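You operate a simulated robot arm through the tools that you are given. There is no shell and no other tool.

Carry out the task below with a simulated robot arm. There is one attempt and no reset: what you move stays moved.

Task
Let plate 4 cool, then rub the crust off its top.
Fine: heat knob off, hot lamp dark, then switch off; black rubber block back where it lay. What is to be rubbed or washed off counts as gone when no trace of it is left.

The check looks at the end state, three seconds after you hand in, the way a careful person would. Anything else that was tipped, shoved, dropped, spilled or broken makes it a failure.

Robot
A 6-joint arm with a two-finger parallel gripper, fixed in place. Base frame: the origin is at the foot of the arm, x ahead of it, y to its left, z up. Readings come in m, degrees, newtons and seconds.
With the tool pointing down near the work surface it reaches from about 0.24 to 0.66 m from the base axis. Its first joint turns from -66.0 to 66.0 degrees. Payload 2.9 kg.
Tool frame: the origin (TCP) lies between the finger pads and is the grasp point; the fingertips stand 0.03 m ahead of it; z points along the fingers, y is the line along which they close. Largest opening 0.11 m; finger width 0.02, thickness 0.01; the body of the gripper, 0.048 by 0.112 m, starts 0.055 m behind the TCP.
Orientation is told as [roll, pitch, yaw] about the base's x, y, z axes, in that order, counted from this pose: with the fingers straight down and closing along the base's y, the tool's x points along the base's -x, its y along +y and its z along -z.

Tools
- The arm moves only by the tool send_rows. Its argument "series" is a list of rows, each an object (a shift or turn left out is 0, a gripper value left out holds the last) with "offset": the shift along the base's x, y, z in m, a list of three; "turn": the turn, a rotation vector about the base's x, y, z in degrees, a list of three. In form: [{"offset": [tx, ty, tz], "turn": [rx, ry, rz]}, ...]. A call has 1 to 20 rows; each row is the pose to reach, as a shift and turn from the pose commanded when the call began. "gripper" is the closure in counts, from 0 (fully open) to 255 (shut), set as the call begins (left out, the last holds). Rows are played at 5 a second. More than 0.05 m and 8.6 degrees between two rows, or a gripper value outside its range, and nothing of the call is played. Where a pose cannot be reached the arm comes as near as it can. A force on the tool above 40 N (or 10 N above the force at the start of the call, whichever is more), or a blocked arm, ends the call early, and 0.2 s more pass. The fingers move at their own pace (about 0.108 m/s each) and stop on an object; they squeeze with about 24 N. The grip force told is the motor's: it shows also when the fingers shut on nothing. Time passes only in rows, and 0.2 s behind the last, so rows that repeat a pose let the fingers close. The reply holds the time, the measured pose of the TCP, the force on the tool along the base axes, the opening and the grip force, in the units named above and with some noise, with the torque about the TCP (base axes, N m) and any sound that the robot's microphone picked up.
- Cameras (640 x 400 px; columns grow to the right, rows downward): "scene" is fixed at [0.0764, 0.4306, 1.3962]; the picture's right is [-0.78, -0.63, 0.00], its down [-0.29, 0.36, -0.89] and it looks along [0.56, -0.69, -0.46] (base axes); focal length 282 px, centre (320, 200). "wrist" rides on the gripper at [0.073, 0.017, -0.103] in the tool frame; the picture's right is [-0.23, 0.97, 0.00], its down [-0.76, -0.18, -0.62] and it looks along [-0.61, -0.14, 0.78] (tool axes); focal length 222 px, centre (320, 200). There is no depth. A picture from a camera that has moved, and an enlarged one, comes with that camera's place and axes in the base frame and with its lens.
- snapshot(camera): a new picture of that camera. No time passes.
- close_up(camera, box): a new picture of the part [left, top, right, bottom] of that camera's present view, enlarged. No time passes.
- hand_in(): hands the job in; it is judged then, once.

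Nothing tells you positions but the pictures and the camera data. Unless the task says otherwise, let go and move clear before handing in.

The tools are called after "Call:" by a JSON object that holds its "fn" and its "kwargs". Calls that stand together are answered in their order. send_rows: Moves the arm, as the interface text tells. Its arguments: {"type":"object","properties":{"series":{"type":"array","items":{"type":"object","properties":{"offset":{"type":"array","items":{"type":"number"}},"turn":{"type":"array","items":{"type":"number"}}}}},"gripper":{"type":"number"}},"required":["series"]} The other tools are called the same way: snapshot (camera) takes a picture; close_up (camera, box) takes an enlarged picture of a part of a camera's view; hand_in () hands the job in.

At the start:

```text
time: 0.0
position: [0.3736, -0.0016, 1.3017]
tcp_rot: [0.0, -0.1, -0.1]
wrist_force: [-0.1, 0.4, -0.4]
moment: [0.01, -0.02, -0.02]
grip_width: 0.1099
grasp_force: 0.0
```

scene: 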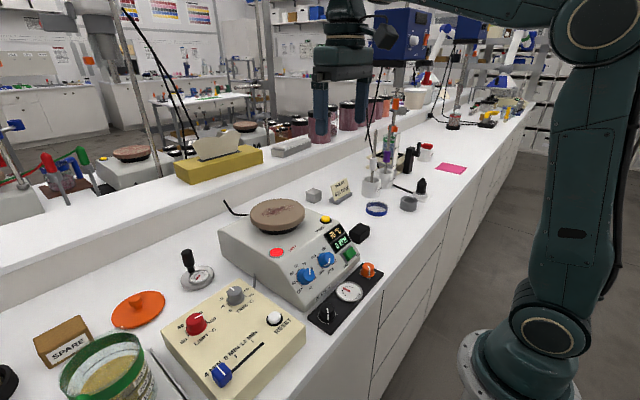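
wrist: 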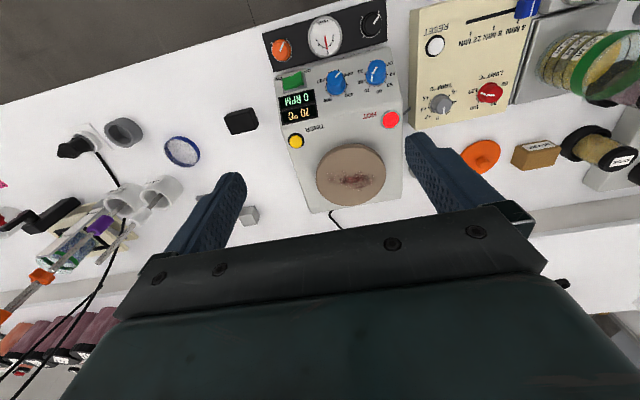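

I see a hotplate stirrer with a crust on its round top, a red hot lamp, two blue knobs, a green switch, and a black block nearby. I'll look closer before moving.

Call:
{"fn": "close_up", "kwargs": {"camera": "scene", "box": [210, 170, 450, 340]}}

Call:
{"fn": "close_up", "kwargs": {"camera": "wrist", "box": [220, 0, 420, 220]}}

Call:
{"fn": "close_up", "kwargs": {"camera": "scene", "box": [60, 80, 300, 260]}}

Call:
{"fn": "close_up", "kwargs": {"camera": "scene", "box": [0, 230, 320, 400]}}

Call:
{"fn": "close_up", "kwargs": {"camera": "scene", "box": [290, 90, 540, 250]}}

```text
2.35 times, centred on (330, 255) of scene
camera zoom: at [0.0764, 0.4306, 1.3962], right [-0.78, -0.63, 0.0], down [-0.29, 0.36, -0.89], along [0.56, -0.69, -0.46], focal length 664 px, centre (296, 71)
```

zoom: 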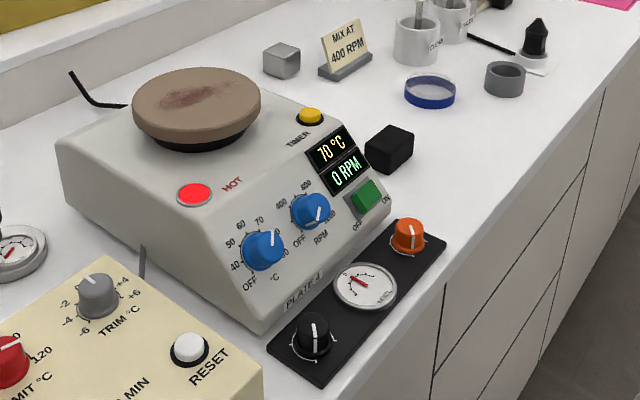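

```text
1.82 times, centred on (320, 110) of wrist
camera zoom: at [0.2993, 0.0152, 1.4045], right [0.23, 0.97, 0.0], down [0.76, -0.18, 0.62], along [0.61, -0.14, -0.78], focal length 404 px, centre (320, 364)
```

zoom: 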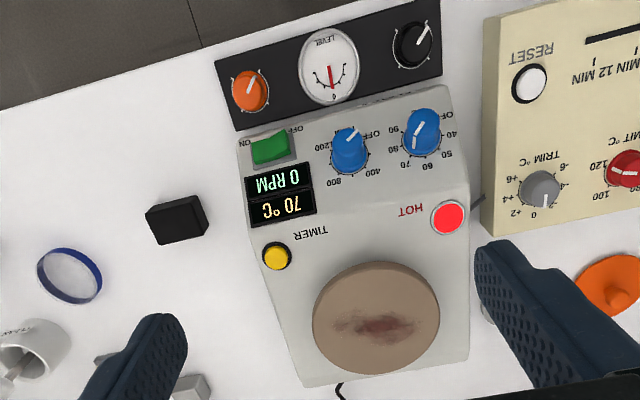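

```text
2.22 times, centred on (180, 170) of scene
camera zoom: at [0.0764, 0.4306, 1.3962], right [-0.78, -0.63, 0.0], down [-0.29, 0.36, -0.89], along [0.56, -0.69, -0.46], focal length 627 px, centre (631, 267)
```

zoom: 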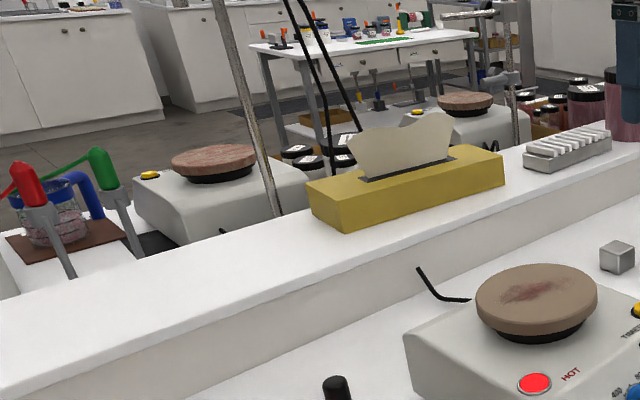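

```text
2.00 times, centred on (160, 315) of scene
camera zoom: at [0.0764, 0.4306, 1.3962], right [-0.78, -0.63, 0.0], down [-0.29, 0.36, -0.89], along [0.56, -0.69, -0.46], focal length 564 px, centre (640, -30)
```

zoom: 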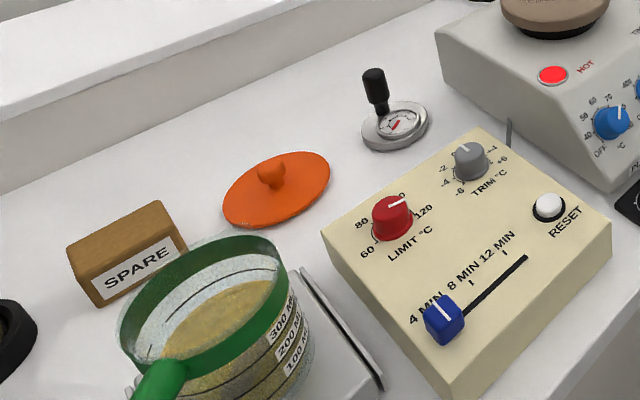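

```text
2.50 times, centred on (415, 170) of scene
camera zoom: at [0.0764, 0.4306, 1.3962], right [-0.78, -0.63, 0.0], down [-0.29, 0.36, -0.89], along [0.56, -0.69, -0.46], focal length 705 px, centre (82, 275)
```

zoom: 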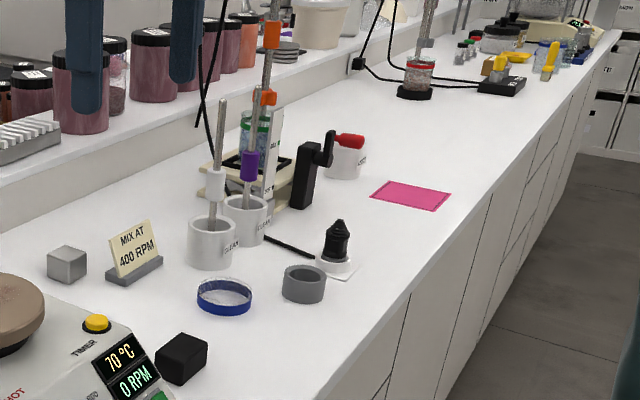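

The plate's top is around (0.525, 0.025, 1.06), the heat knob around (0.38, 0.095, 0.985) and the block around (0.42, -0.185, 0.92). I'll zoom in on the panel and block for finer measurements.

Call:
{"fn": "close_up", "kwargs": {"camera": "scene", "box": [280, 220, 380, 300]}}

Call:
{"fn": "close_up", "kwargs": {"camera": "wrist", "box": [270, 50, 400, 131]}}

Call:
{"fn": "close_up", "kwargs": {"camera": "wrist", "box": [200, 90, 280, 140]}}

Call:
{"fn": "close_up", "kwargs": {"camera": "scene", "box": [330, 210, 410, 260]}}

Call:
{"fn": "close_up", "kwargs": {"camera": "scene", "box": [240, 180, 320, 240]}}

```text
5.00 times, centred on (330, 260) of scene
camera zoom: at [0.0764, 0.4306, 1.3962], right [-0.78, -0.63, 0.0], down [-0.29, 0.36, -0.89], along [0.56, -0.69, -0.46], focal length 1410 px, centre (270, -100)
```

zoom: 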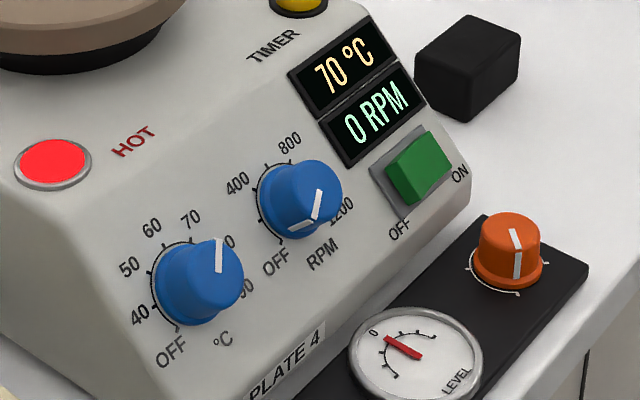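

```text
4.92 times, centred on (335, 90) of wrist
camera zoom: at [0.2993, 0.0152, 1.4045], right [0.23, 0.97, 0.0], down [0.76, -0.18, 0.62], along [0.61, -0.14, -0.78], focal length 1094 px, centre (246, 739)
```

zoom: 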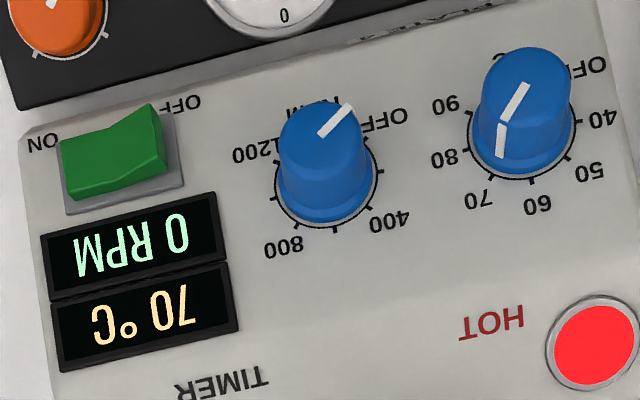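

```text
8.00 times, centred on (240, 115) of wrist
camera zoom: at [0.2993, 0.0152, 1.4045], right [0.23, 0.97, 0.0], down [0.76, -0.18, 0.62], along [0.61, -0.14, -0.78], focal length 1777 px, centre (960, 880)
```

zoom: 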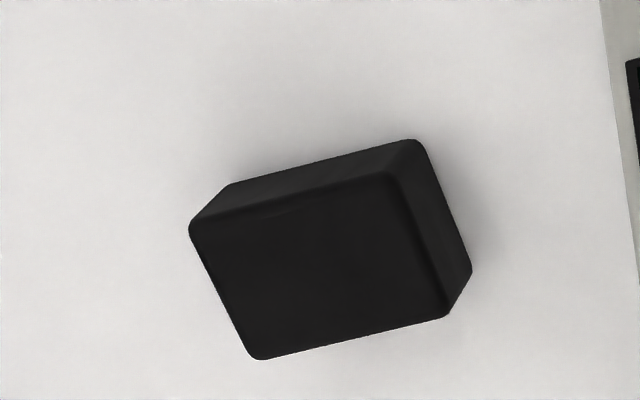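

```text
8.00 times, centred on (370, 235) of scene
camera zoom: at [0.0764, 0.4306, 1.3962], right [-0.78, -0.63, 0.0], down [-0.29, 0.36, -0.89], along [0.56, -0.69, -0.46], focal length 2256 px, centre (-80, -80)
```

zoom: 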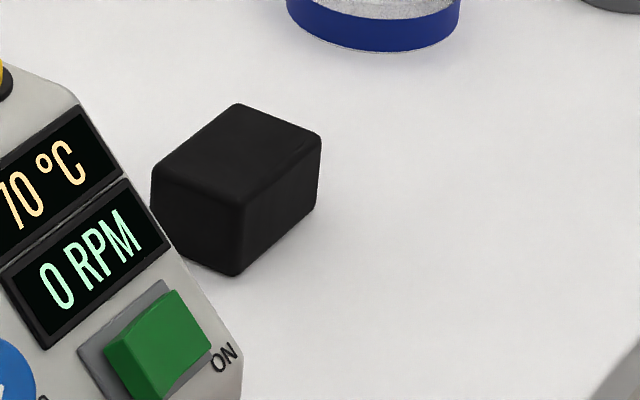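

```text
6.67 times, centred on (280, 210) of scene
camera zoom: at [0.0764, 0.4306, 1.3962], right [-0.78, -0.63, 0.0], down [-0.29, 0.36, -0.89], along [0.56, -0.69, -0.46], focal length 1880 px, centre (587, 133)
```

zoom: 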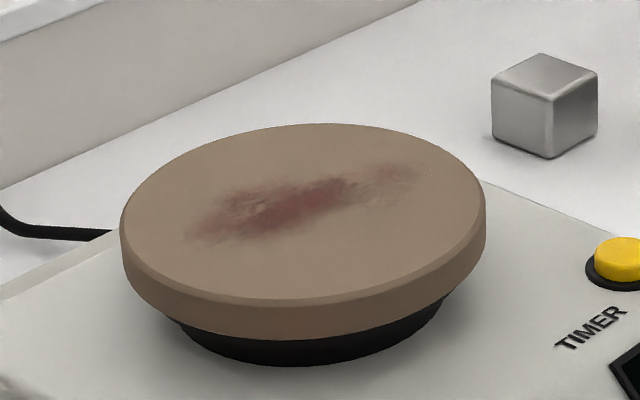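

The heat knob points at 70 with OFF lying about half a turn anticlockwise, the RPM knob is already at OFF, and the housing seems squarely aligned with the base axes. I'll move back and down a bit for a second viewpoint on the panel.

Call:
{"fn": "send_rows", "kwargs": {"series": [{"offset": [-0.017, 0.01, -0.028]}, {"offset": [-0.034, 0.02, -0.056]}, {"offset": [-0.05, 0.03, -0.084]}, {"offset": [-0.067, 0.04, -0.112]}, {"offset": [-0.084, 0.052, -0.142]}, {"offset": [-0.084, 0.052, -0.142]}]}}

Call:
{"fn": "snapshot", "kwargs": {"camera": "wrist"}}

Call:
{"fn": "snapshot", "kwargs": {"camera": "scene"}}

```text
time: 1.4
position: [0.2915, 0.0512, 1.1644]
tcp_rot: [0.0, -0.1, 0.1]
wrist_force: [0.4, 0.8, -0.4]
moment: [-0.02, 0.0, -0.03]
grip_width: 0.1102
grasp_force: 0.1
```

```text
taken
camera wrist: at [0.2166, 0.0679, 1.2667], right [0.23, 0.97, 0.0], down [0.76, -0.18, 0.62], along [0.61, -0.14, -0.78], focal length 222 px, centre (320, 200)
```

wrist: 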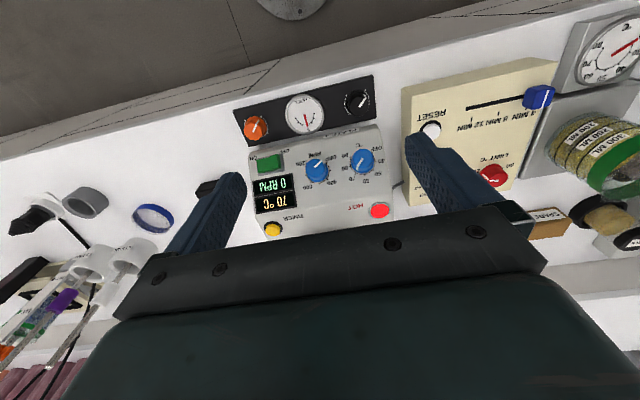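

```text
taken
```

scene: 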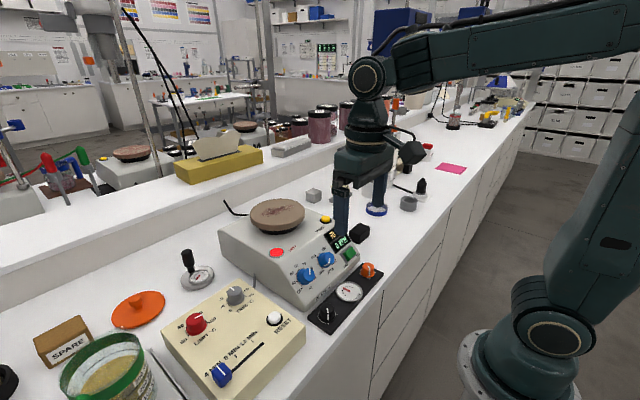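

Call:
{"fn": "close_up", "kwargs": {"camera": "wrist", "box": [230, 70, 410, 240]}}

Call:
{"fn": "close_up", "kwargs": {"camera": "scene", "box": [200, 190, 390, 330]}}

```text
2.35 times, centred on (320, 155) of wrist
camera zoom: at [0.2166, 0.0679, 1.2667], right [0.23, 0.97, 0.0], down [0.76, -0.18, 0.62], along [0.61, -0.14, -0.78], focal length 523 px, centre (320, 306)
```

zoom: 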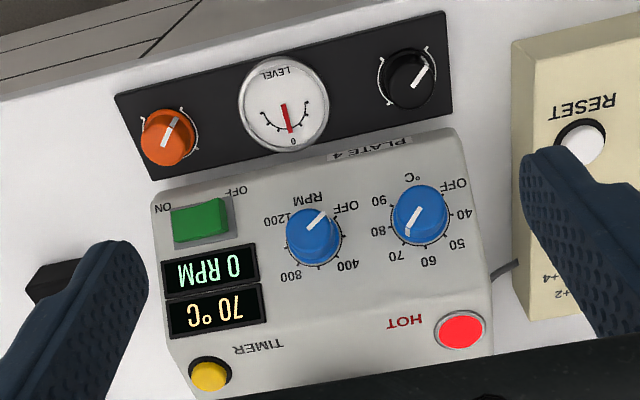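

```text
2.86 times, centred on (295, 260) of scene
camera zoom: at [0.0764, 0.4306, 1.3962], right [-0.78, -0.63, 0.0], down [-0.29, 0.36, -0.89], along [0.56, -0.69, -0.46], focal length 806 px, centre (391, 29)
```

zoom: 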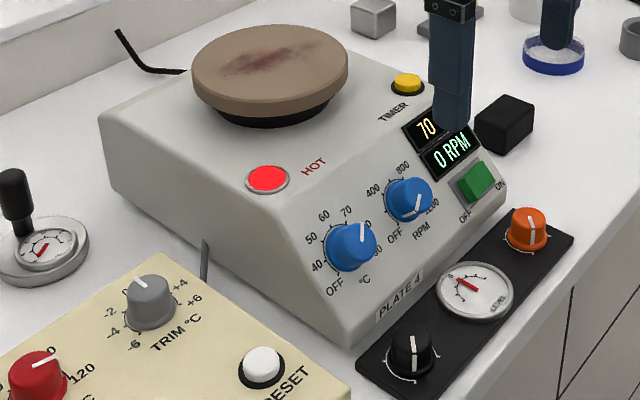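

Triangulating the labels puts the panel at about 48° slope, facing the arm, with the heat knob's base near (0.393, 0.094, 0.972). I'll tilt the tool to face the knob from a standoff, with the fingers partly closed.

Call:
{"fn": "send_rows", "kwargs": {"series": [{"offset": [0.001, 0.006, -0.014], "turn": [0, -6, 0]}, {"offset": [0.002, 0.011, -0.028], "turn": [0, -12, 0]}, {"offset": [0.003, 0.016, -0.042], "turn": [0, -18, 0]}, {"offset": [0.004, 0.022, -0.056], "turn": [0, -24, 0]}, {"offset": [0.005, 0.027, -0.07], "turn": [0, -30, 0]}, {"offset": [0.006, 0.032, -0.084], "turn": [0, -36, 0]}, {"offset": [0.007, 0.038, -0.098], "turn": [0, -42, 0]}, {"offset": [0.008, 0.043, -0.108], "turn": [0, -48, 0]}, {"offset": [0.008, 0.043, -0.108], "turn": [0, -48, 0]}], "gripper": 110}}

Call:
{"fn": "snapshot", "kwargs": {"camera": "wrist"}}

Call:
{"fn": "snapshot", "kwargs": {"camera": "scene"}}

```text
time: 3.4
position: [0.3272, 0.1107, 1.0746]
tcp_rot: [-0.1, -48.1, 0.1]
wrist_force: [0.1, 0.4, 0.8]
moment: [-0.02, 0.02, 0.0]
grip_width: 0.0626
grasp_force: 0.1
out of reach, approached as far as the arm can: row 7, 8, 9
```

```text
taken
camera wrist: at [0.1997, 0.1269, 1.0907], right [0.15, 0.97, 0.17], down [0.05, -0.18, 0.98], along [0.99, -0.14, -0.07], focal length 222 px, centre (320, 200)
```

wrist: 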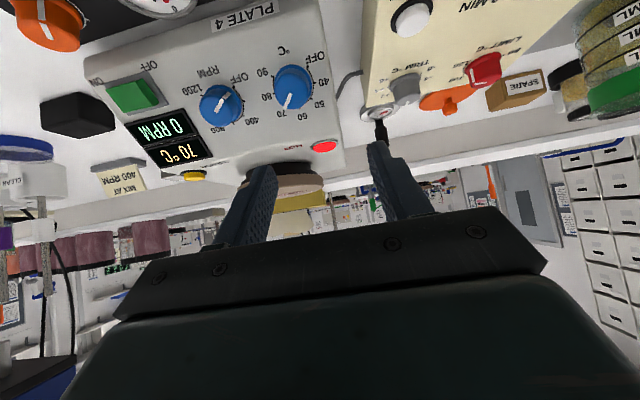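

```text
taken
```

scene: 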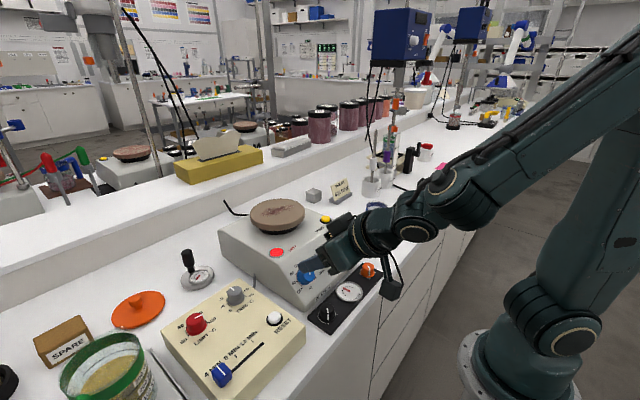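

The tilt is reachable though the standoff is slightly short of what I asked. I'll zoom in to refine the knob location from this view.

Call:
{"fn": "close_up", "kwargs": {"camera": "wrist", "box": [180, 20, 360, 170]}}

Call:
{"fn": "close_up", "kwargs": {"camera": "scene", "box": [260, 200, 400, 320]}}

```text
2.67 times, centred on (270, 95) of wrist
camera zoom: at [0.1997, 0.1269, 1.0907], right [0.15, 0.97, 0.17], down [0.05, -0.18, 0.98], along [0.99, -0.14, -0.07], focal length 592 px, centre (453, 480)
```

zoom: 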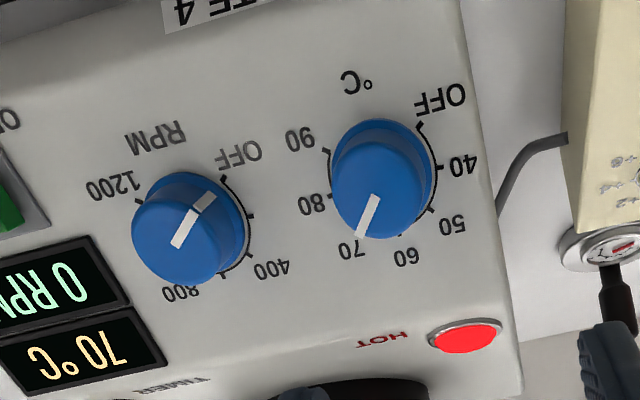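

```text
3.33 times, centred on (330, 260) of scene
camera zoom: at [0.0764, 0.4306, 1.3962], right [-0.78, -0.63, 0.0], down [-0.29, 0.36, -0.89], along [0.56, -0.69, -0.46], focal length 940 px, centre (287, 0)
```

zoom: 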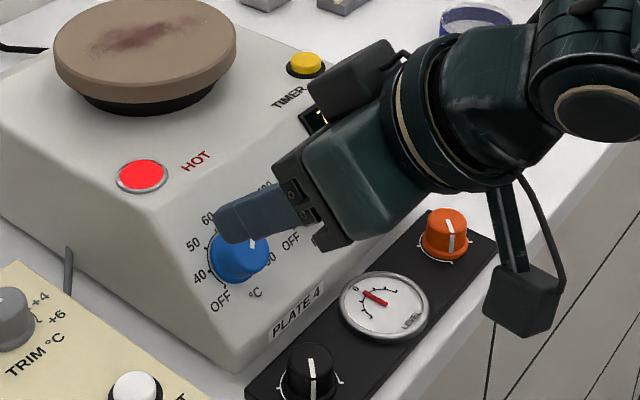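

The refined estimate is the knob's base centre at (0.393, 0.094, 0.972) on a 45° panel. I'll bring the tool into reachable space at a 45° tilt and check the pose readback before I roll it.

Call:
{"fn": "send_rows", "kwargs": {"series": [{"offset": [0.03, 0, 0.01], "turn": [0, 1.5, 0]}, {"offset": [0.06, 0, 0.02], "turn": [0, 3, 0]}, {"offset": [0.06, 0, 0.02], "turn": [0, 3, 0]}, {"offset": [0.06, 0, 0.02], "turn": [0, 3, 0]}]}}

```text
time: 4.4
position: [0.387, 0.1098, 1.094]
tcp_rot: [-0.1, -45.1, 0.1]
wrist_force: [-0.3, -1.0, -0.1]
moment: [-0.01, -0.01, 0.02]
grip_width: 0.0626
grasp_force: 0.1
```

The command readback matches. Now I'll roll the tool by -90° about the knob axis and move to just off the knob.

Call:
{"fn": "send_rows", "kwargs": {"series": [{"offset": [-0.004, -0.0015, -0.005], "turn": [5.785, 0, -5.785]}, {"offset": [-0.008, -0.003, -0.01], "turn": [11.57, 0, -11.57]}, {"offset": [-0.012, -0.0045, -0.015], "turn": [17.355, 0, -17.355]}, {"offset": [-0.016, -0.006, -0.02], "turn": [23.14, 0, -23.14]}, {"offset": [-0.02, -0.0075, -0.025], "turn": [28.925, 0, -28.925]}, {"offset": [-0.024, -0.009, -0.03], "turn": [34.71, 0, -34.71]}, {"offset": [-0.028, -0.0105, -0.035], "turn": [40.495, 0, -40.495]}, {"offset": [-0.032, -0.012, -0.04], "turn": [46.28, 0, -46.28]}, {"offset": [-0.036, -0.0135, -0.045], "turn": [52.065, 0, -52.065]}, {"offset": [-0.039, -0.015, -0.05], "turn": [57.85, 0, -57.85]}, {"offset": [-0.042, -0.016, -0.054], "turn": [63.64, 0, -63.64]}, {"offset": [-0.042, -0.016, -0.054], "turn": [63.64, 0, -63.64]}]}}

Call:
{"fn": "snapshot", "kwargs": {"camera": "wrist"}}

Call:
{"fn": "close_up", "kwargs": {"camera": "scene", "box": [240, 190, 400, 320]}}

```text
time: 7.0
position: [0.3446, 0.0943, 1.0428]
tcp_rot: [44.9, 0.0, -90.1]
wrist_force: [0.8, -0.6, -0.3]
moment: [0.0, -0.04, 0.01]
grip_width: 0.0624
grasp_force: 0.0
```

```text
taken
camera wrist: at [0.2828, 0.1662, 1.1276], right [0.69, -0.23, 0.69], down [-0.57, -0.76, 0.32], along [0.45, -0.61, -0.65], focal length 222 px, centre (320, 200)
```

wrist: 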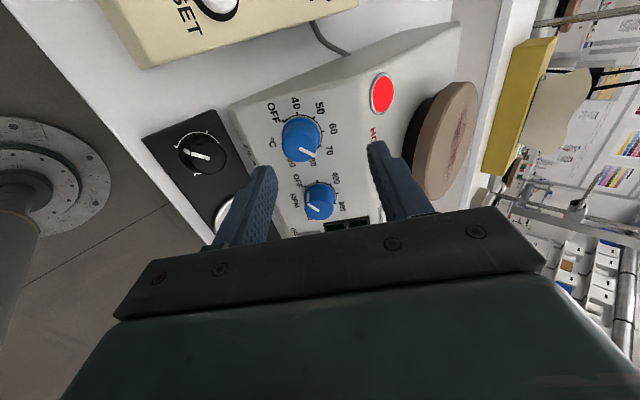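

```text
3.08 times, centred on (320, 255) of scene
camera zoom: at [0.0764, 0.4306, 1.3962], right [-0.78, -0.63, 0.0], down [-0.29, 0.36, -0.89], along [0.56, -0.69, -0.46], focal length 868 px, centre (320, 31)
```

zoom: 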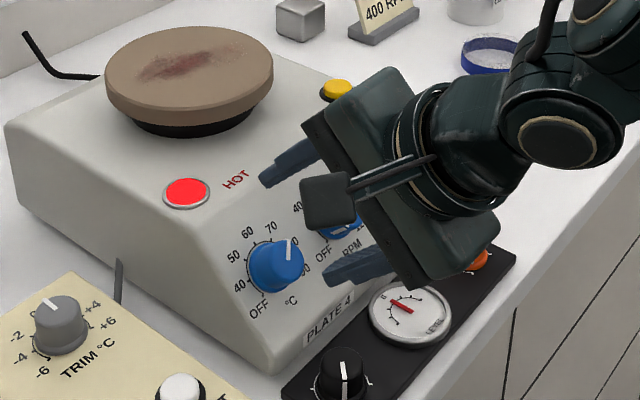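

The tool axis matches predictions well, with the knob projecting exactly where expected. I'll drop to the knob axis and slide the open fingers over the knob.

Call:
{"fn": "send_rows", "kwargs": {"series": [{"offset": [0, 0, -0.011]}, {"offset": [0, 0, -0.022]}, {"offset": [0.006, 0, -0.028]}, {"offset": [0.012, 0, -0.034]}, {"offset": [0.018, 0, -0.04]}, {"offset": [0.0245, 0, -0.047]}, {"offset": [0.0245, 0, -0.047]}]}}

Call:
{"fn": "snapshot", "kwargs": {"camera": "wrist"}}

Call:
{"fn": "close_up", "kwargs": {"camera": "scene", "box": [260, 220, 380, 320]}}

```text
time: 8.6
position: [0.3683, 0.0932, 0.9948]
tcp_rot: [45.1, -0.2, -90.0]
wrist_force: [0.5, -0.5, -0.7]
moment: [-0.02, 0.0, 0.01]
grip_width: 0.0627
grasp_force: 0.1
out of reach, approached as far as the arm can: row 1, 2, 3, 4, 5
```

```text
taken
camera wrist: at [0.3061, 0.1651, 1.0792], right [0.69, -0.23, 0.69], down [-0.57, -0.76, 0.32], along [0.45, -0.61, -0.65], focal length 222 px, centre (320, 200)
```

wrist: 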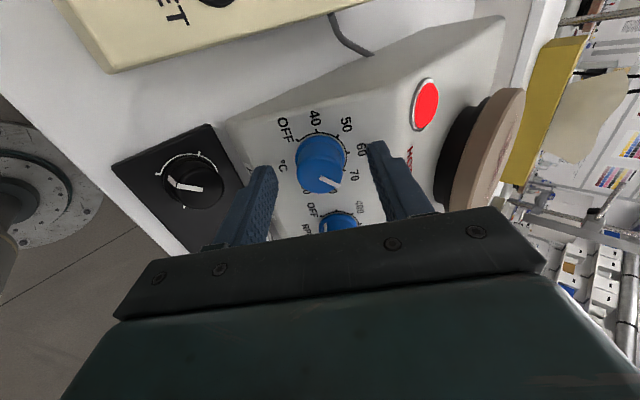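

```text
4.00 times, centred on (320, 270) of scene
camera zoom: at [0.0764, 0.4306, 1.3962], right [-0.78, -0.63, 0.0], down [-0.29, 0.36, -0.89], along [0.56, -0.69, -0.46], focal length 1128 px, centre (320, -80)
```

zoom: 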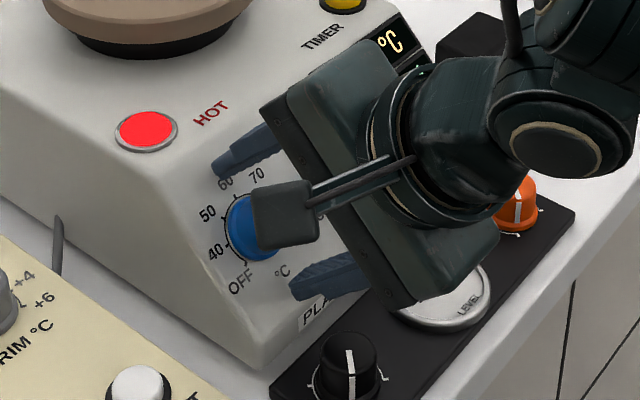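

The fingers straddle the knob. I'll close on it.

Call:
{"fn": "send_rows", "kwargs": {"series": [{"offset": [0, 0, 0]}, {"offset": [0, 0, 0]}, {"offset": [0, 0, 0]}], "gripper": 255}}

Call:
{"fn": "snapshot", "kwargs": {"camera": "wrist"}}

```text
time: 9.4
position: [0.3678, 0.0943, 0.9941]
tcp_rot: [44.9, 0.0, -90.0]
wrist_force: [0.2, -0.7, -5.9]
moment: [0.1, -0.75, 0.08]
grip_width: 0.0297
grasp_force: 45.3
```

```text
taken
camera wrist: at [0.306, 0.1651, 1.0792], right [0.69, -0.23, 0.69], down [-0.57, -0.76, 0.32], along [0.45, -0.61, -0.65], focal length 222 px, centre (320, 200)
```

wrist: 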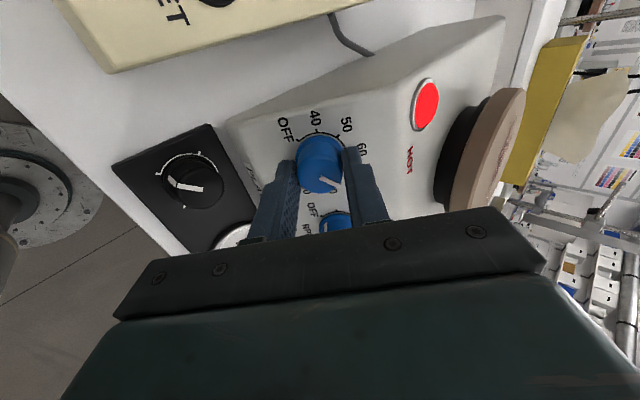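

I have the knob between the fingers (0.030 m). Turning anticlockwise by the first 90°.

Call:
{"fn": "send_rows", "kwargs": {"series": [{"turn": [-5.3, 0, 5.3]}, {"turn": [-10.6, 0, 10.6]}, {"turn": [-15.9, 0, 15.9]}, {"turn": [-21.2, 0, 21.2]}, {"turn": [-26.5, 0, 26.5]}, {"turn": [-31.8, 0, 31.8]}, {"turn": [-37.1, 0, 37.1]}, {"turn": [-42.4, 0, 42.4]}, {"turn": [-47.7, 0, 47.7]}, {"turn": [-53, 0, 53]}, {"turn": [-58.3, 0, 58.3]}, {"turn": [-63.64, 0, 63.64]}, {"turn": [-63.64, 0, 63.64]}]}}

Call:
{"fn": "close_up", "kwargs": {"camera": "wrist", "box": [220, 60, 420, 210]}}

Call:
{"fn": "close_up", "kwargs": {"camera": "scene", "box": [260, 220, 380, 320]}}

```text
time: 12.2
position: [0.3689, 0.0945, 0.9953]
tcp_rot: [-0.1, -44.9, 0.2]
wrist_force: [2.4, 7.1, -0.6]
moment: [-0.18, 0.25, -0.19]
grip_width: 0.0295
grasp_force: 45.4
```

```text
2.67 times, centred on (320, 135) of wrist
camera zoom: at [0.243, 0.1097, 1.0164], right [0.16, 0.97, 0.16], down [0.1, -0.18, 0.98], along [0.98, -0.14, -0.12], focal length 592 px, centre (320, 373)
```

zoom: 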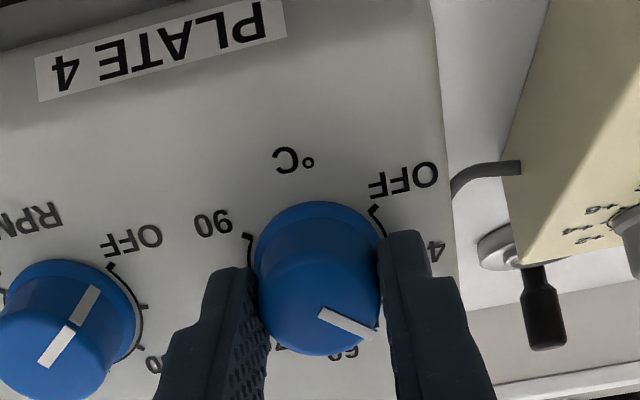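

```text
4.00 times, centred on (320, 270) of scene
camera zoom: at [0.0765, 0.4308, 1.3961], right [-0.78, -0.63, 0.0], down [-0.29, 0.36, -0.89], along [0.56, -0.69, -0.46], focal length 1128 px, centre (320, -80)
```

zoom: 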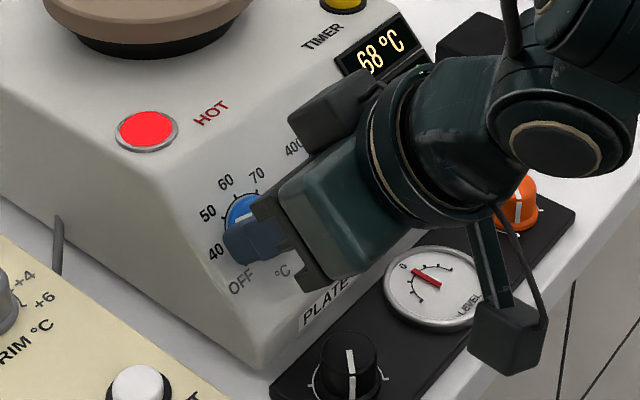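

The knob followed and now points to 50; the display is already at 68 °C. Turning the remaining 90° to OFF.

Call:
{"fn": "send_rows", "kwargs": {"series": [{"turn": [-5.3, 0, 5.3]}, {"turn": [-10.6, 0, 10.6]}, {"turn": [-15.9, 0, 15.9]}, {"turn": [-21.2, 0, 21.2]}, {"turn": [-26.5, 0, 26.5]}, {"turn": [-31.8, 0, 31.8]}, {"turn": [-37.1, 0, 37.1]}, {"turn": [-42.4, 0, 42.4]}, {"turn": [-47.7, 0, 47.7]}, {"turn": [-53, 0, 53]}, {"turn": [-58.3, 0, 58.3]}, {"turn": [-63.64, 0, 63.64]}, {"turn": [-63.64, 0, 63.64]}]}}

Call:
{"fn": "close_up", "kwargs": {"camera": "wrist", "box": [220, 60, 420, 210]}}

Call:
{"fn": "close_up", "kwargs": {"camera": "scene", "box": [260, 220, 380, 320]}}

```text
time: 15.0
position: [0.3668, 0.0952, 0.995]
tcp_rot: [-44.9, 0.0, 90.3]
wrist_force: [-5.4, -0.1, 5.7]
moment: [0.1, -0.69, -0.37]
grip_width: 0.0293
grasp_force: 44.7
```

```text
2.67 times, centred on (320, 135) of wrist
camera zoom: at [0.2819, 0.0207, 1.0555], right [-0.69, 0.23, -0.69], down [-0.32, 0.76, 0.57], along [0.65, 0.61, -0.45], focal length 592 px, centre (320, 373)
```

zoom: 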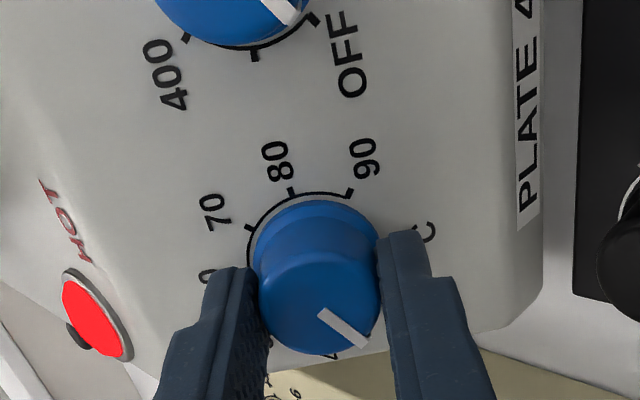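

```text
4.00 times, centred on (320, 270) of scene
camera zoom: at [0.0762, 0.4306, 1.3962], right [-0.78, -0.63, 0.0], down [-0.29, 0.36, -0.89], along [0.56, -0.69, -0.46], focal length 1128 px, centre (320, -80)
```

zoom: 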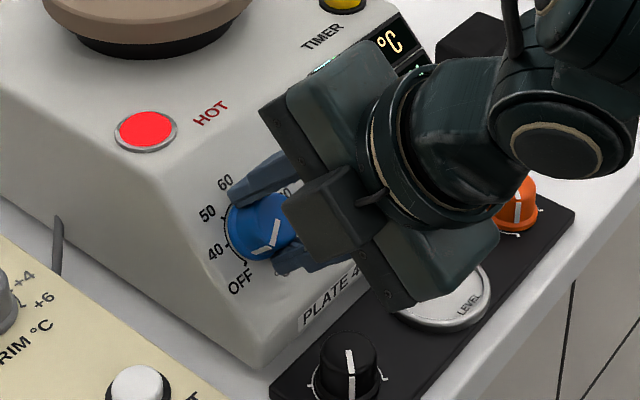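

The mark looks to be at OFF. I'll let go, back out, and inspect the dial and display.

Call:
{"fn": "send_rows", "kwargs": {"series": [{"offset": [0, 0, 0]}, {"offset": [0, 0, 0]}, {"offset": [-0.003, 0, 0.005]}, {"offset": [-0.006, 0, 0.01]}, {"offset": [-0.009, 0, 0.016]}, {"offset": [-0.013, 0, 0.022]}, {"offset": [-0.013, 0, 0.035]}, {"offset": [-0.013, 0, 0.06]}, {"offset": [-0.013, 0, 0.09]}, {"offset": [-0.013, 0, 0.09]}], "gripper": 81}}

Call:
{"fn": "snapshot", "kwargs": {"camera": "wrist"}}

Call:
{"fn": "close_up", "kwargs": {"camera": "scene", "box": [260, 210, 380, 310]}}

```text
time: 17.2
position: [0.3535, 0.0958, 1.0846]
tcp_rot: [-45.0, 0.0, 90.1]
wrist_force: [0.5, -0.4, -0.1]
moment: [0.01, -0.02, 0.03]
grip_width: 0.0751
grasp_force: 0.1
out of reach, approached as far as the arm can: row 6
```

```text
taken
camera wrist: at [0.2689, 0.0215, 1.1455], right [-0.69, 0.23, -0.69], down [-0.32, 0.76, 0.57], along [0.65, 0.61, -0.45], focal length 222 px, centre (320, 200)
```

wrist: 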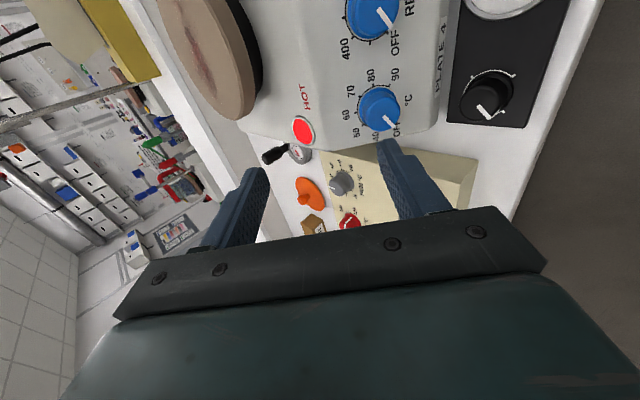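

```text
4.00 times, centred on (320, 260) of scene
camera zoom: at [0.0764, 0.4306, 1.3962], right [-0.78, -0.63, 0.0], down [-0.29, 0.36, -0.89], along [0.56, -0.69, -0.46], focal length 1128 px, centre (320, -40)
```

zoom: 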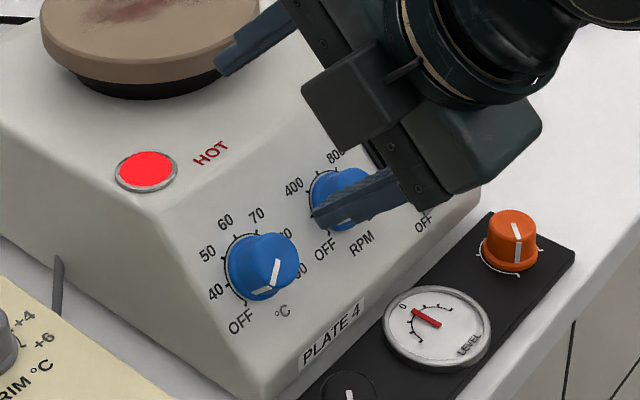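

Call:
{"fn": "close_up", "kwargs": {"camera": "wrist", "box": [320, 0, 450, 140]}}

Call:
{"fn": "close_up", "kwargs": {"camera": "scene", "box": [280, 240, 360, 300]}}

```text
2.86 times, centred on (385, 70) of wrist
camera zoom: at [0.2689, 0.0215, 1.1455], right [-0.69, 0.23, -0.69], down [-0.32, 0.76, 0.57], along [0.65, 0.61, -0.45], focal length 635 px, centre (134, 571)
```

zoom: 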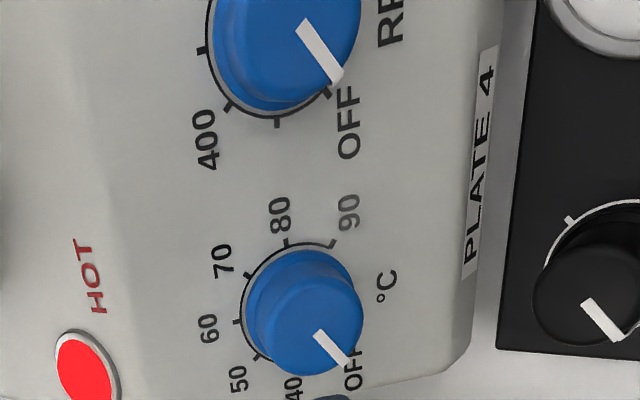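

```text
6.67 times, centred on (320, 270) of scene
camera zoom: at [0.0764, 0.4306, 1.3962], right [-0.78, -0.63, 0.0], down [-0.29, 0.36, -0.89], along [0.56, -0.69, -0.46], focal length 1880 px, centre (320, -267)
```

zoom: 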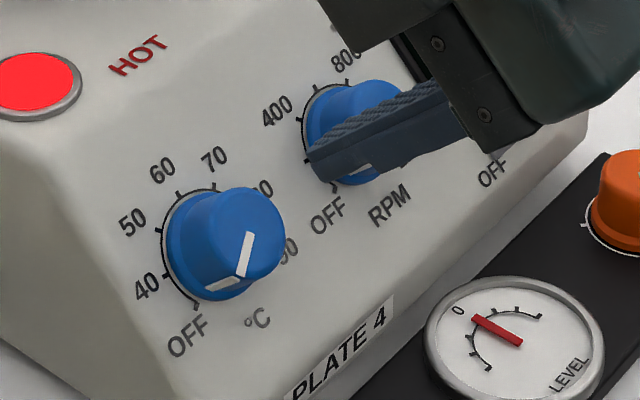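

The heat knob mark looks aligned with OFF like its neighbour's. I'll unroll the tool and get a square-on view of the panel to verify, which also gives me the switch position.

Call:
{"fn": "send_rows", "kwargs": {"series": [{"offset": [0, 0, 0.005], "turn": [5.785, 0, -5.785]}, {"offset": [0, 0, 0.01], "turn": [11.57, 0, -11.57]}, {"offset": [0, 0, 0.015], "turn": [17.355, 0, -17.355]}, {"offset": [0, 0, 0.02], "turn": [23.14, 0, -23.14]}, {"offset": [0, 0, 0.025], "turn": [28.925, 0, -28.925]}, {"offset": [0, 0, 0.03], "turn": [34.71, 0, -34.71]}, {"offset": [0, 0, 0.03], "turn": [40.495, 0, -40.495]}, {"offset": [0, 0, 0.03], "turn": [46.28, 0, -46.28]}, {"offset": [0, 0, 0.03], "turn": [52.065, 0, -52.065]}, {"offset": [0, 0, 0.03], "turn": [57.85, 0, -57.85]}, {"offset": [0, 0, 0.03], "turn": [63.64, 0, -63.64]}, {"offset": [0, 0, 0.03], "turn": [63.64, 0, -63.64]}]}}

Call:
{"fn": "send_rows", "kwargs": {"series": [{"offset": [-0.006, -0.002, 0.0], "turn": [0, 6.5, 0]}, {"offset": [-0.015, -0.004, 0.0], "turn": [0, 13, 0]}, {"offset": [-0.025, -0.006, -0.005], "turn": [0, 19.5, 0]}, {"offset": [-0.035, -0.008, -0.015], "turn": [0, 26, 0]}, {"offset": [-0.045, -0.012, -0.03], "turn": [0, 32.5, 0]}, {"offset": [-0.055, -0.015, -0.045], "turn": [0, 39, 0]}, {"offset": [-0.064, -0.018, -0.06], "turn": [0, 45, 0]}, {"offset": [-0.064, -0.018, -0.06], "turn": [0, 45, 0]}]}}

Call:
{"fn": "snapshot", "kwargs": {"camera": "wrist"}}

Call:
{"fn": "close_up", "kwargs": {"camera": "wrist", "box": [220, 60, 420, 260]}}

```text
time: 19.8
position: [0.3538, 0.0934, 1.1143]
tcp_rot: [0.2, -45.2, -0.3]
wrist_force: [-0.5, 0.1, 0.5]
moment: [0.0, 0.0, -0.04]
grip_width: 0.0748
grasp_force: 0.1
```

```text
time: 21.6
position: [0.2913, 0.0748, 1.057]
tcp_rot: [-0.1, 0.0, -0.1]
wrist_force: [0.0, 0.4, 0.2]
moment: [0.02, -0.01, 0.01]
grip_width: 0.075
grasp_force: 0.1
```

```text
taken
camera wrist: at [0.2174, 0.0906, 1.1599], right [0.23, 0.97, 0.0], down [0.76, -0.18, 0.62], along [0.61, -0.14, -0.78], focal length 222 px, centre (320, 200)
```

wrist: 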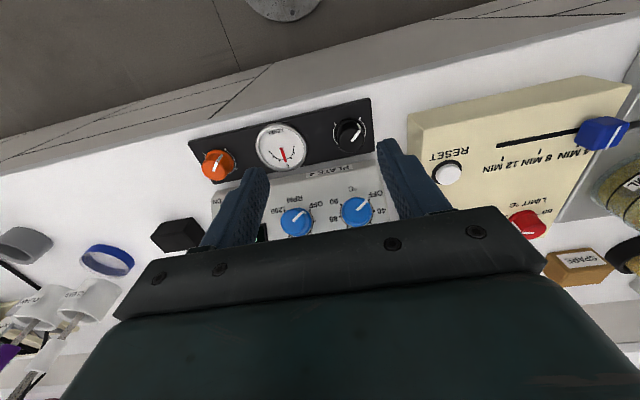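

```text
2.00 times, centred on (320, 160) of wrist
camera zoom: at [0.2174, 0.0906, 1.1599], right [0.23, 0.97, 0.0], down [0.76, -0.18, 0.62], along [0.61, -0.14, -0.78], focal length 444 px, centre (320, 280)
```

zoom: 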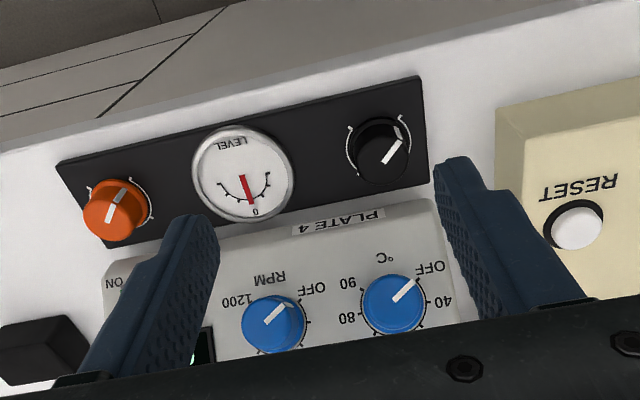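

Call:
{"fn": "close_up", "kwargs": {"camera": "wrist", "box": [270, 170, 400, 240]}}

Call:
{"fn": "close_up", "kwargs": {"camera": "scene", "box": [240, 200, 400, 320]}}

```text
4.92 times, centred on (335, 205) of wrist
camera zoom: at [0.2174, 0.0906, 1.1599], right [0.23, 0.97, 0.0], down [0.76, -0.18, 0.62], along [0.61, -0.14, -0.78], focal length 1094 px, centre (246, 175)
```

zoom: 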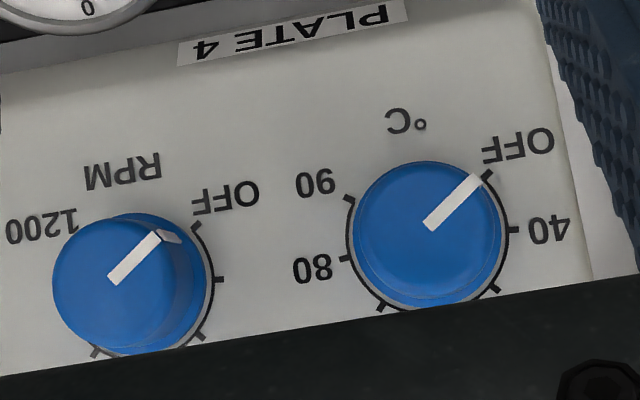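

```text
3.33 times, centred on (320, 260) of scene
camera zoom: at [0.0764, 0.4306, 1.3962], right [-0.78, -0.63, 0.0], down [-0.29, 0.36, -0.89], along [0.56, -0.69, -0.46], focal length 940 px, centre (320, 0)
```

zoom: 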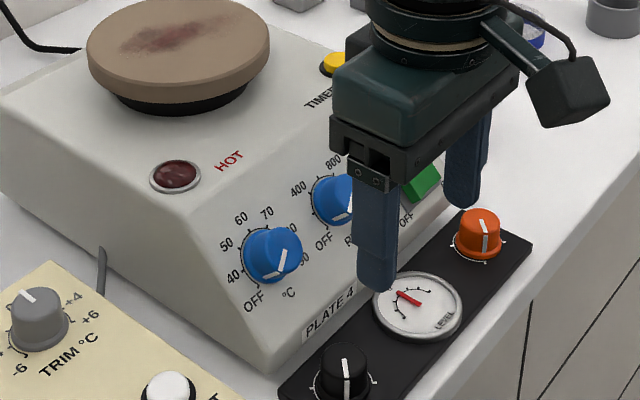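

The knob now points exactly at the OFF tick and the HOT lamp has gone dark. Next I'll look at the rocker switch and displays.

Call:
{"fn": "send_rows", "kwargs": {"series": [{"offset": [0, -0.02, 0.03]}, {"offset": [0, -0.05, 0.045]}, {"offset": [0, -0.08, 0.045]}, {"offset": [0, -0.08, 0.045]}], "gripper": 0}}

Call:
{"fn": "snapshot", "kwargs": {"camera": "wrist"}}

Call:
{"fn": "close_up", "kwargs": {"camera": "wrist", "box": [230, 130, 360, 220]}}

Call:
{"fn": "close_up", "kwargs": {"camera": "scene", "box": [240, 180, 400, 300]}}

```text
time: 22.6
position: [0.2898, -0.0048, 1.0996]
tcp_rot: [0.0, -0.1, 0.1]
wrist_force: [0.4, 0.7, 0.6]
moment: [-0.03, 0.02, -0.01]
grip_width: 0.1099
grasp_force: 0.1
```

```text
taken
camera wrist: at [0.2168, 0.0106, 1.2033], right [0.23, 0.97, 0.0], down [0.76, -0.18, 0.62], along [0.61, -0.14, -0.78], focal length 222 px, centre (320, 200)
```

wrist: 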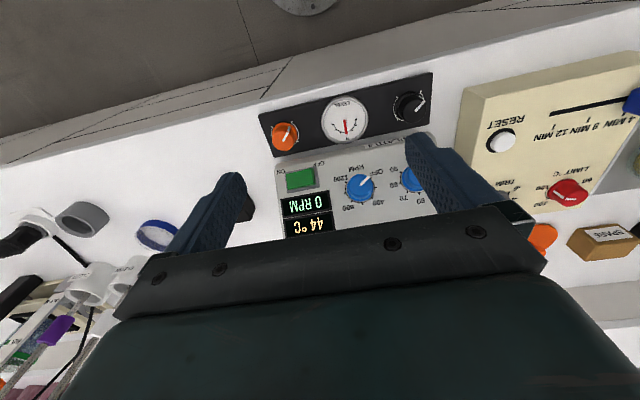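

```text
4.44 times, centred on (295, 175) of wrist
camera zoom: at [0.2168, 0.0106, 1.2033], right [0.23, 0.97, 0.0], down [0.76, -0.18, 0.62], along [0.61, -0.14, -0.78], focal length 987 px, centre (431, 311)
```

zoom: 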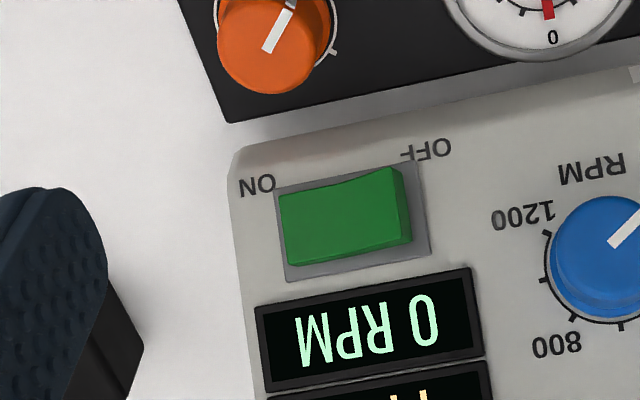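

```text
3.33 times, centred on (320, 240) of scene
camera zoom: at [0.0764, 0.4306, 1.3962], right [-0.78, -0.63, 0.0], down [-0.29, 0.36, -0.89], along [0.56, -0.69, -0.46], focal length 940 px, centre (320, 67)
```

zoom: 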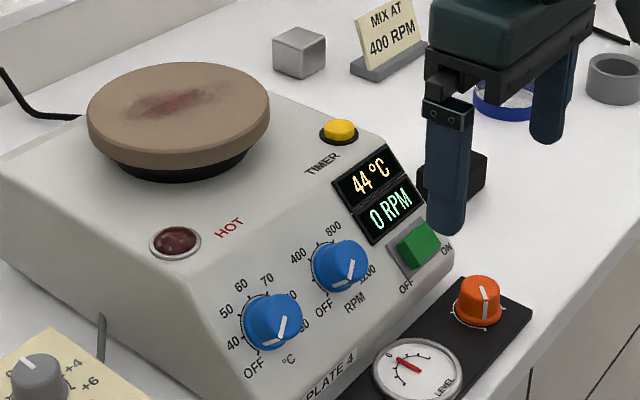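

The display reads 44 °C, the lamp is dark, and the rocker's raised OFF half is around (0.367, -0.038, 0.959). I'll close the fingers and bring the tips, tilted 20°, just in front of that half.

Call:
{"fn": "send_rows", "kwargs": {"series": [{"offset": [0.01, -0.008, -0.01], "turn": [0, -5, 0]}, {"offset": [0.02, -0.016, -0.02], "turn": [0, -10, 0]}, {"offset": [0.03, -0.025, -0.035], "turn": [0, -15, 0]}, {"offset": [0.0424, -0.0332, -0.055], "turn": [0, -20, 0]}, {"offset": [0.0424, -0.0332, -0.075], "turn": [0, -20, 0]}, {"offset": [0.0424, -0.0332, -0.092], "turn": [0, -20, 0]}, {"offset": [0.0424, -0.0332, -0.1], "turn": [0, -20, 0]}, {"offset": [0.0424, -0.0332, -0.1], "turn": [0, -20, 0]}], "gripper": 255}}

Call:
{"fn": "close_up", "kwargs": {"camera": "wrist", "box": [220, 60, 420, 220]}}

Call:
{"fn": "close_up", "kwargs": {"camera": "scene", "box": [280, 200, 400, 300]}}

```text
time: 24.4
position: [0.3339, -0.0373, 0.9994]
tcp_rot: [0.0, -20.1, -0.1]
wrist_force: [-0.1, -0.2, 0.4]
moment: [-0.03, 0.01, -0.01]
grip_width: 0.0
grasp_force: 24.0
```

```text
2.50 times, centred on (320, 140) of wrist
camera zoom: at [0.2291, -0.0219, 1.071], right [0.21, 0.97, 0.08], down [0.5, -0.18, 0.85], along [0.84, -0.14, -0.53], focal length 555 px, centre (320, 350)
```

zoom: 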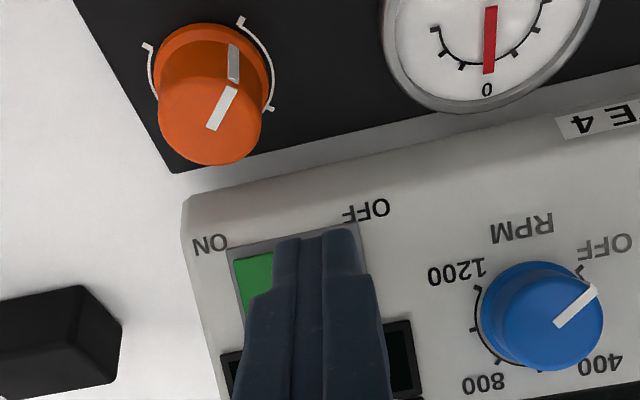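

```text
4.00 times, centred on (340, 250) of scene
camera zoom: at [0.0764, 0.4306, 1.3962], right [-0.78, -0.63, 0.0], down [-0.29, 0.36, -0.89], along [0.56, -0.69, -0.46], focal length 1128 px, centre (240, 0)
```

zoom: 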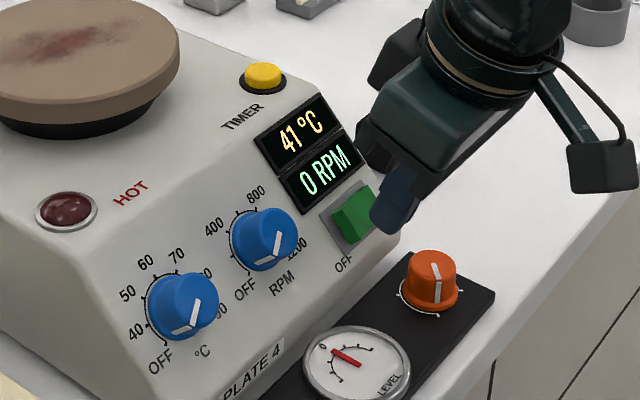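

The fingertips stand in front of the OFF half; the display reads 41 °C and the lamp is dark. Pressing along the panel normal, in small steps.

Call:
{"fn": "send_rows", "kwargs": {"series": [{"offset": [0.004, 0, -0.004]}, {"offset": [0.008, 0, -0.008]}, {"offset": [0.011, 0, -0.011]}, {"offset": [0.013, 0, -0.013]}, {"offset": [0.015, 0, -0.015]}, {"offset": [0.017, 0, -0.017]}, {"offset": [0.018, 0, -0.018]}, {"offset": [0.018, 0, -0.018]}]}}

Call:
{"fn": "close_up", "kwargs": {"camera": "scene", "box": [280, 200, 400, 300]}}

```text
time: 26.2
position: [0.3504, -0.0367, 0.9805]
tcp_rot: [0.0, -20.1, 0.0]
wrist_force: [0.1, 0.6, 0.2]
moment: [0.0, 0.04, 0.02]
grip_width: 0.0002
grasp_force: 24.2
```

```text
4.00 times, centred on (340, 250) of scene
camera zoom: at [0.0764, 0.4306, 1.3962], right [-0.78, -0.63, 0.0], down [-0.29, 0.36, -0.89], along [0.56, -0.69, -0.46], focal length 1128 px, centre (240, 0)
```

zoom: 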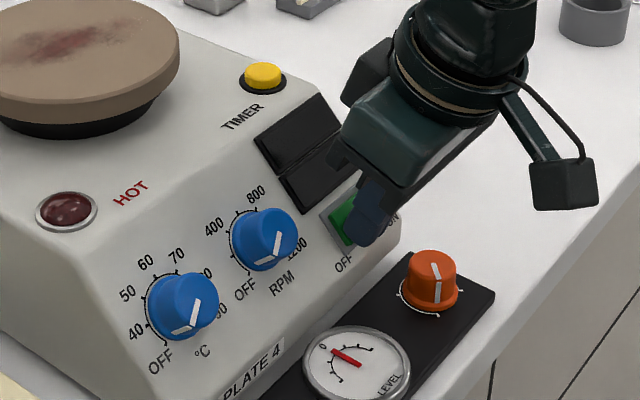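

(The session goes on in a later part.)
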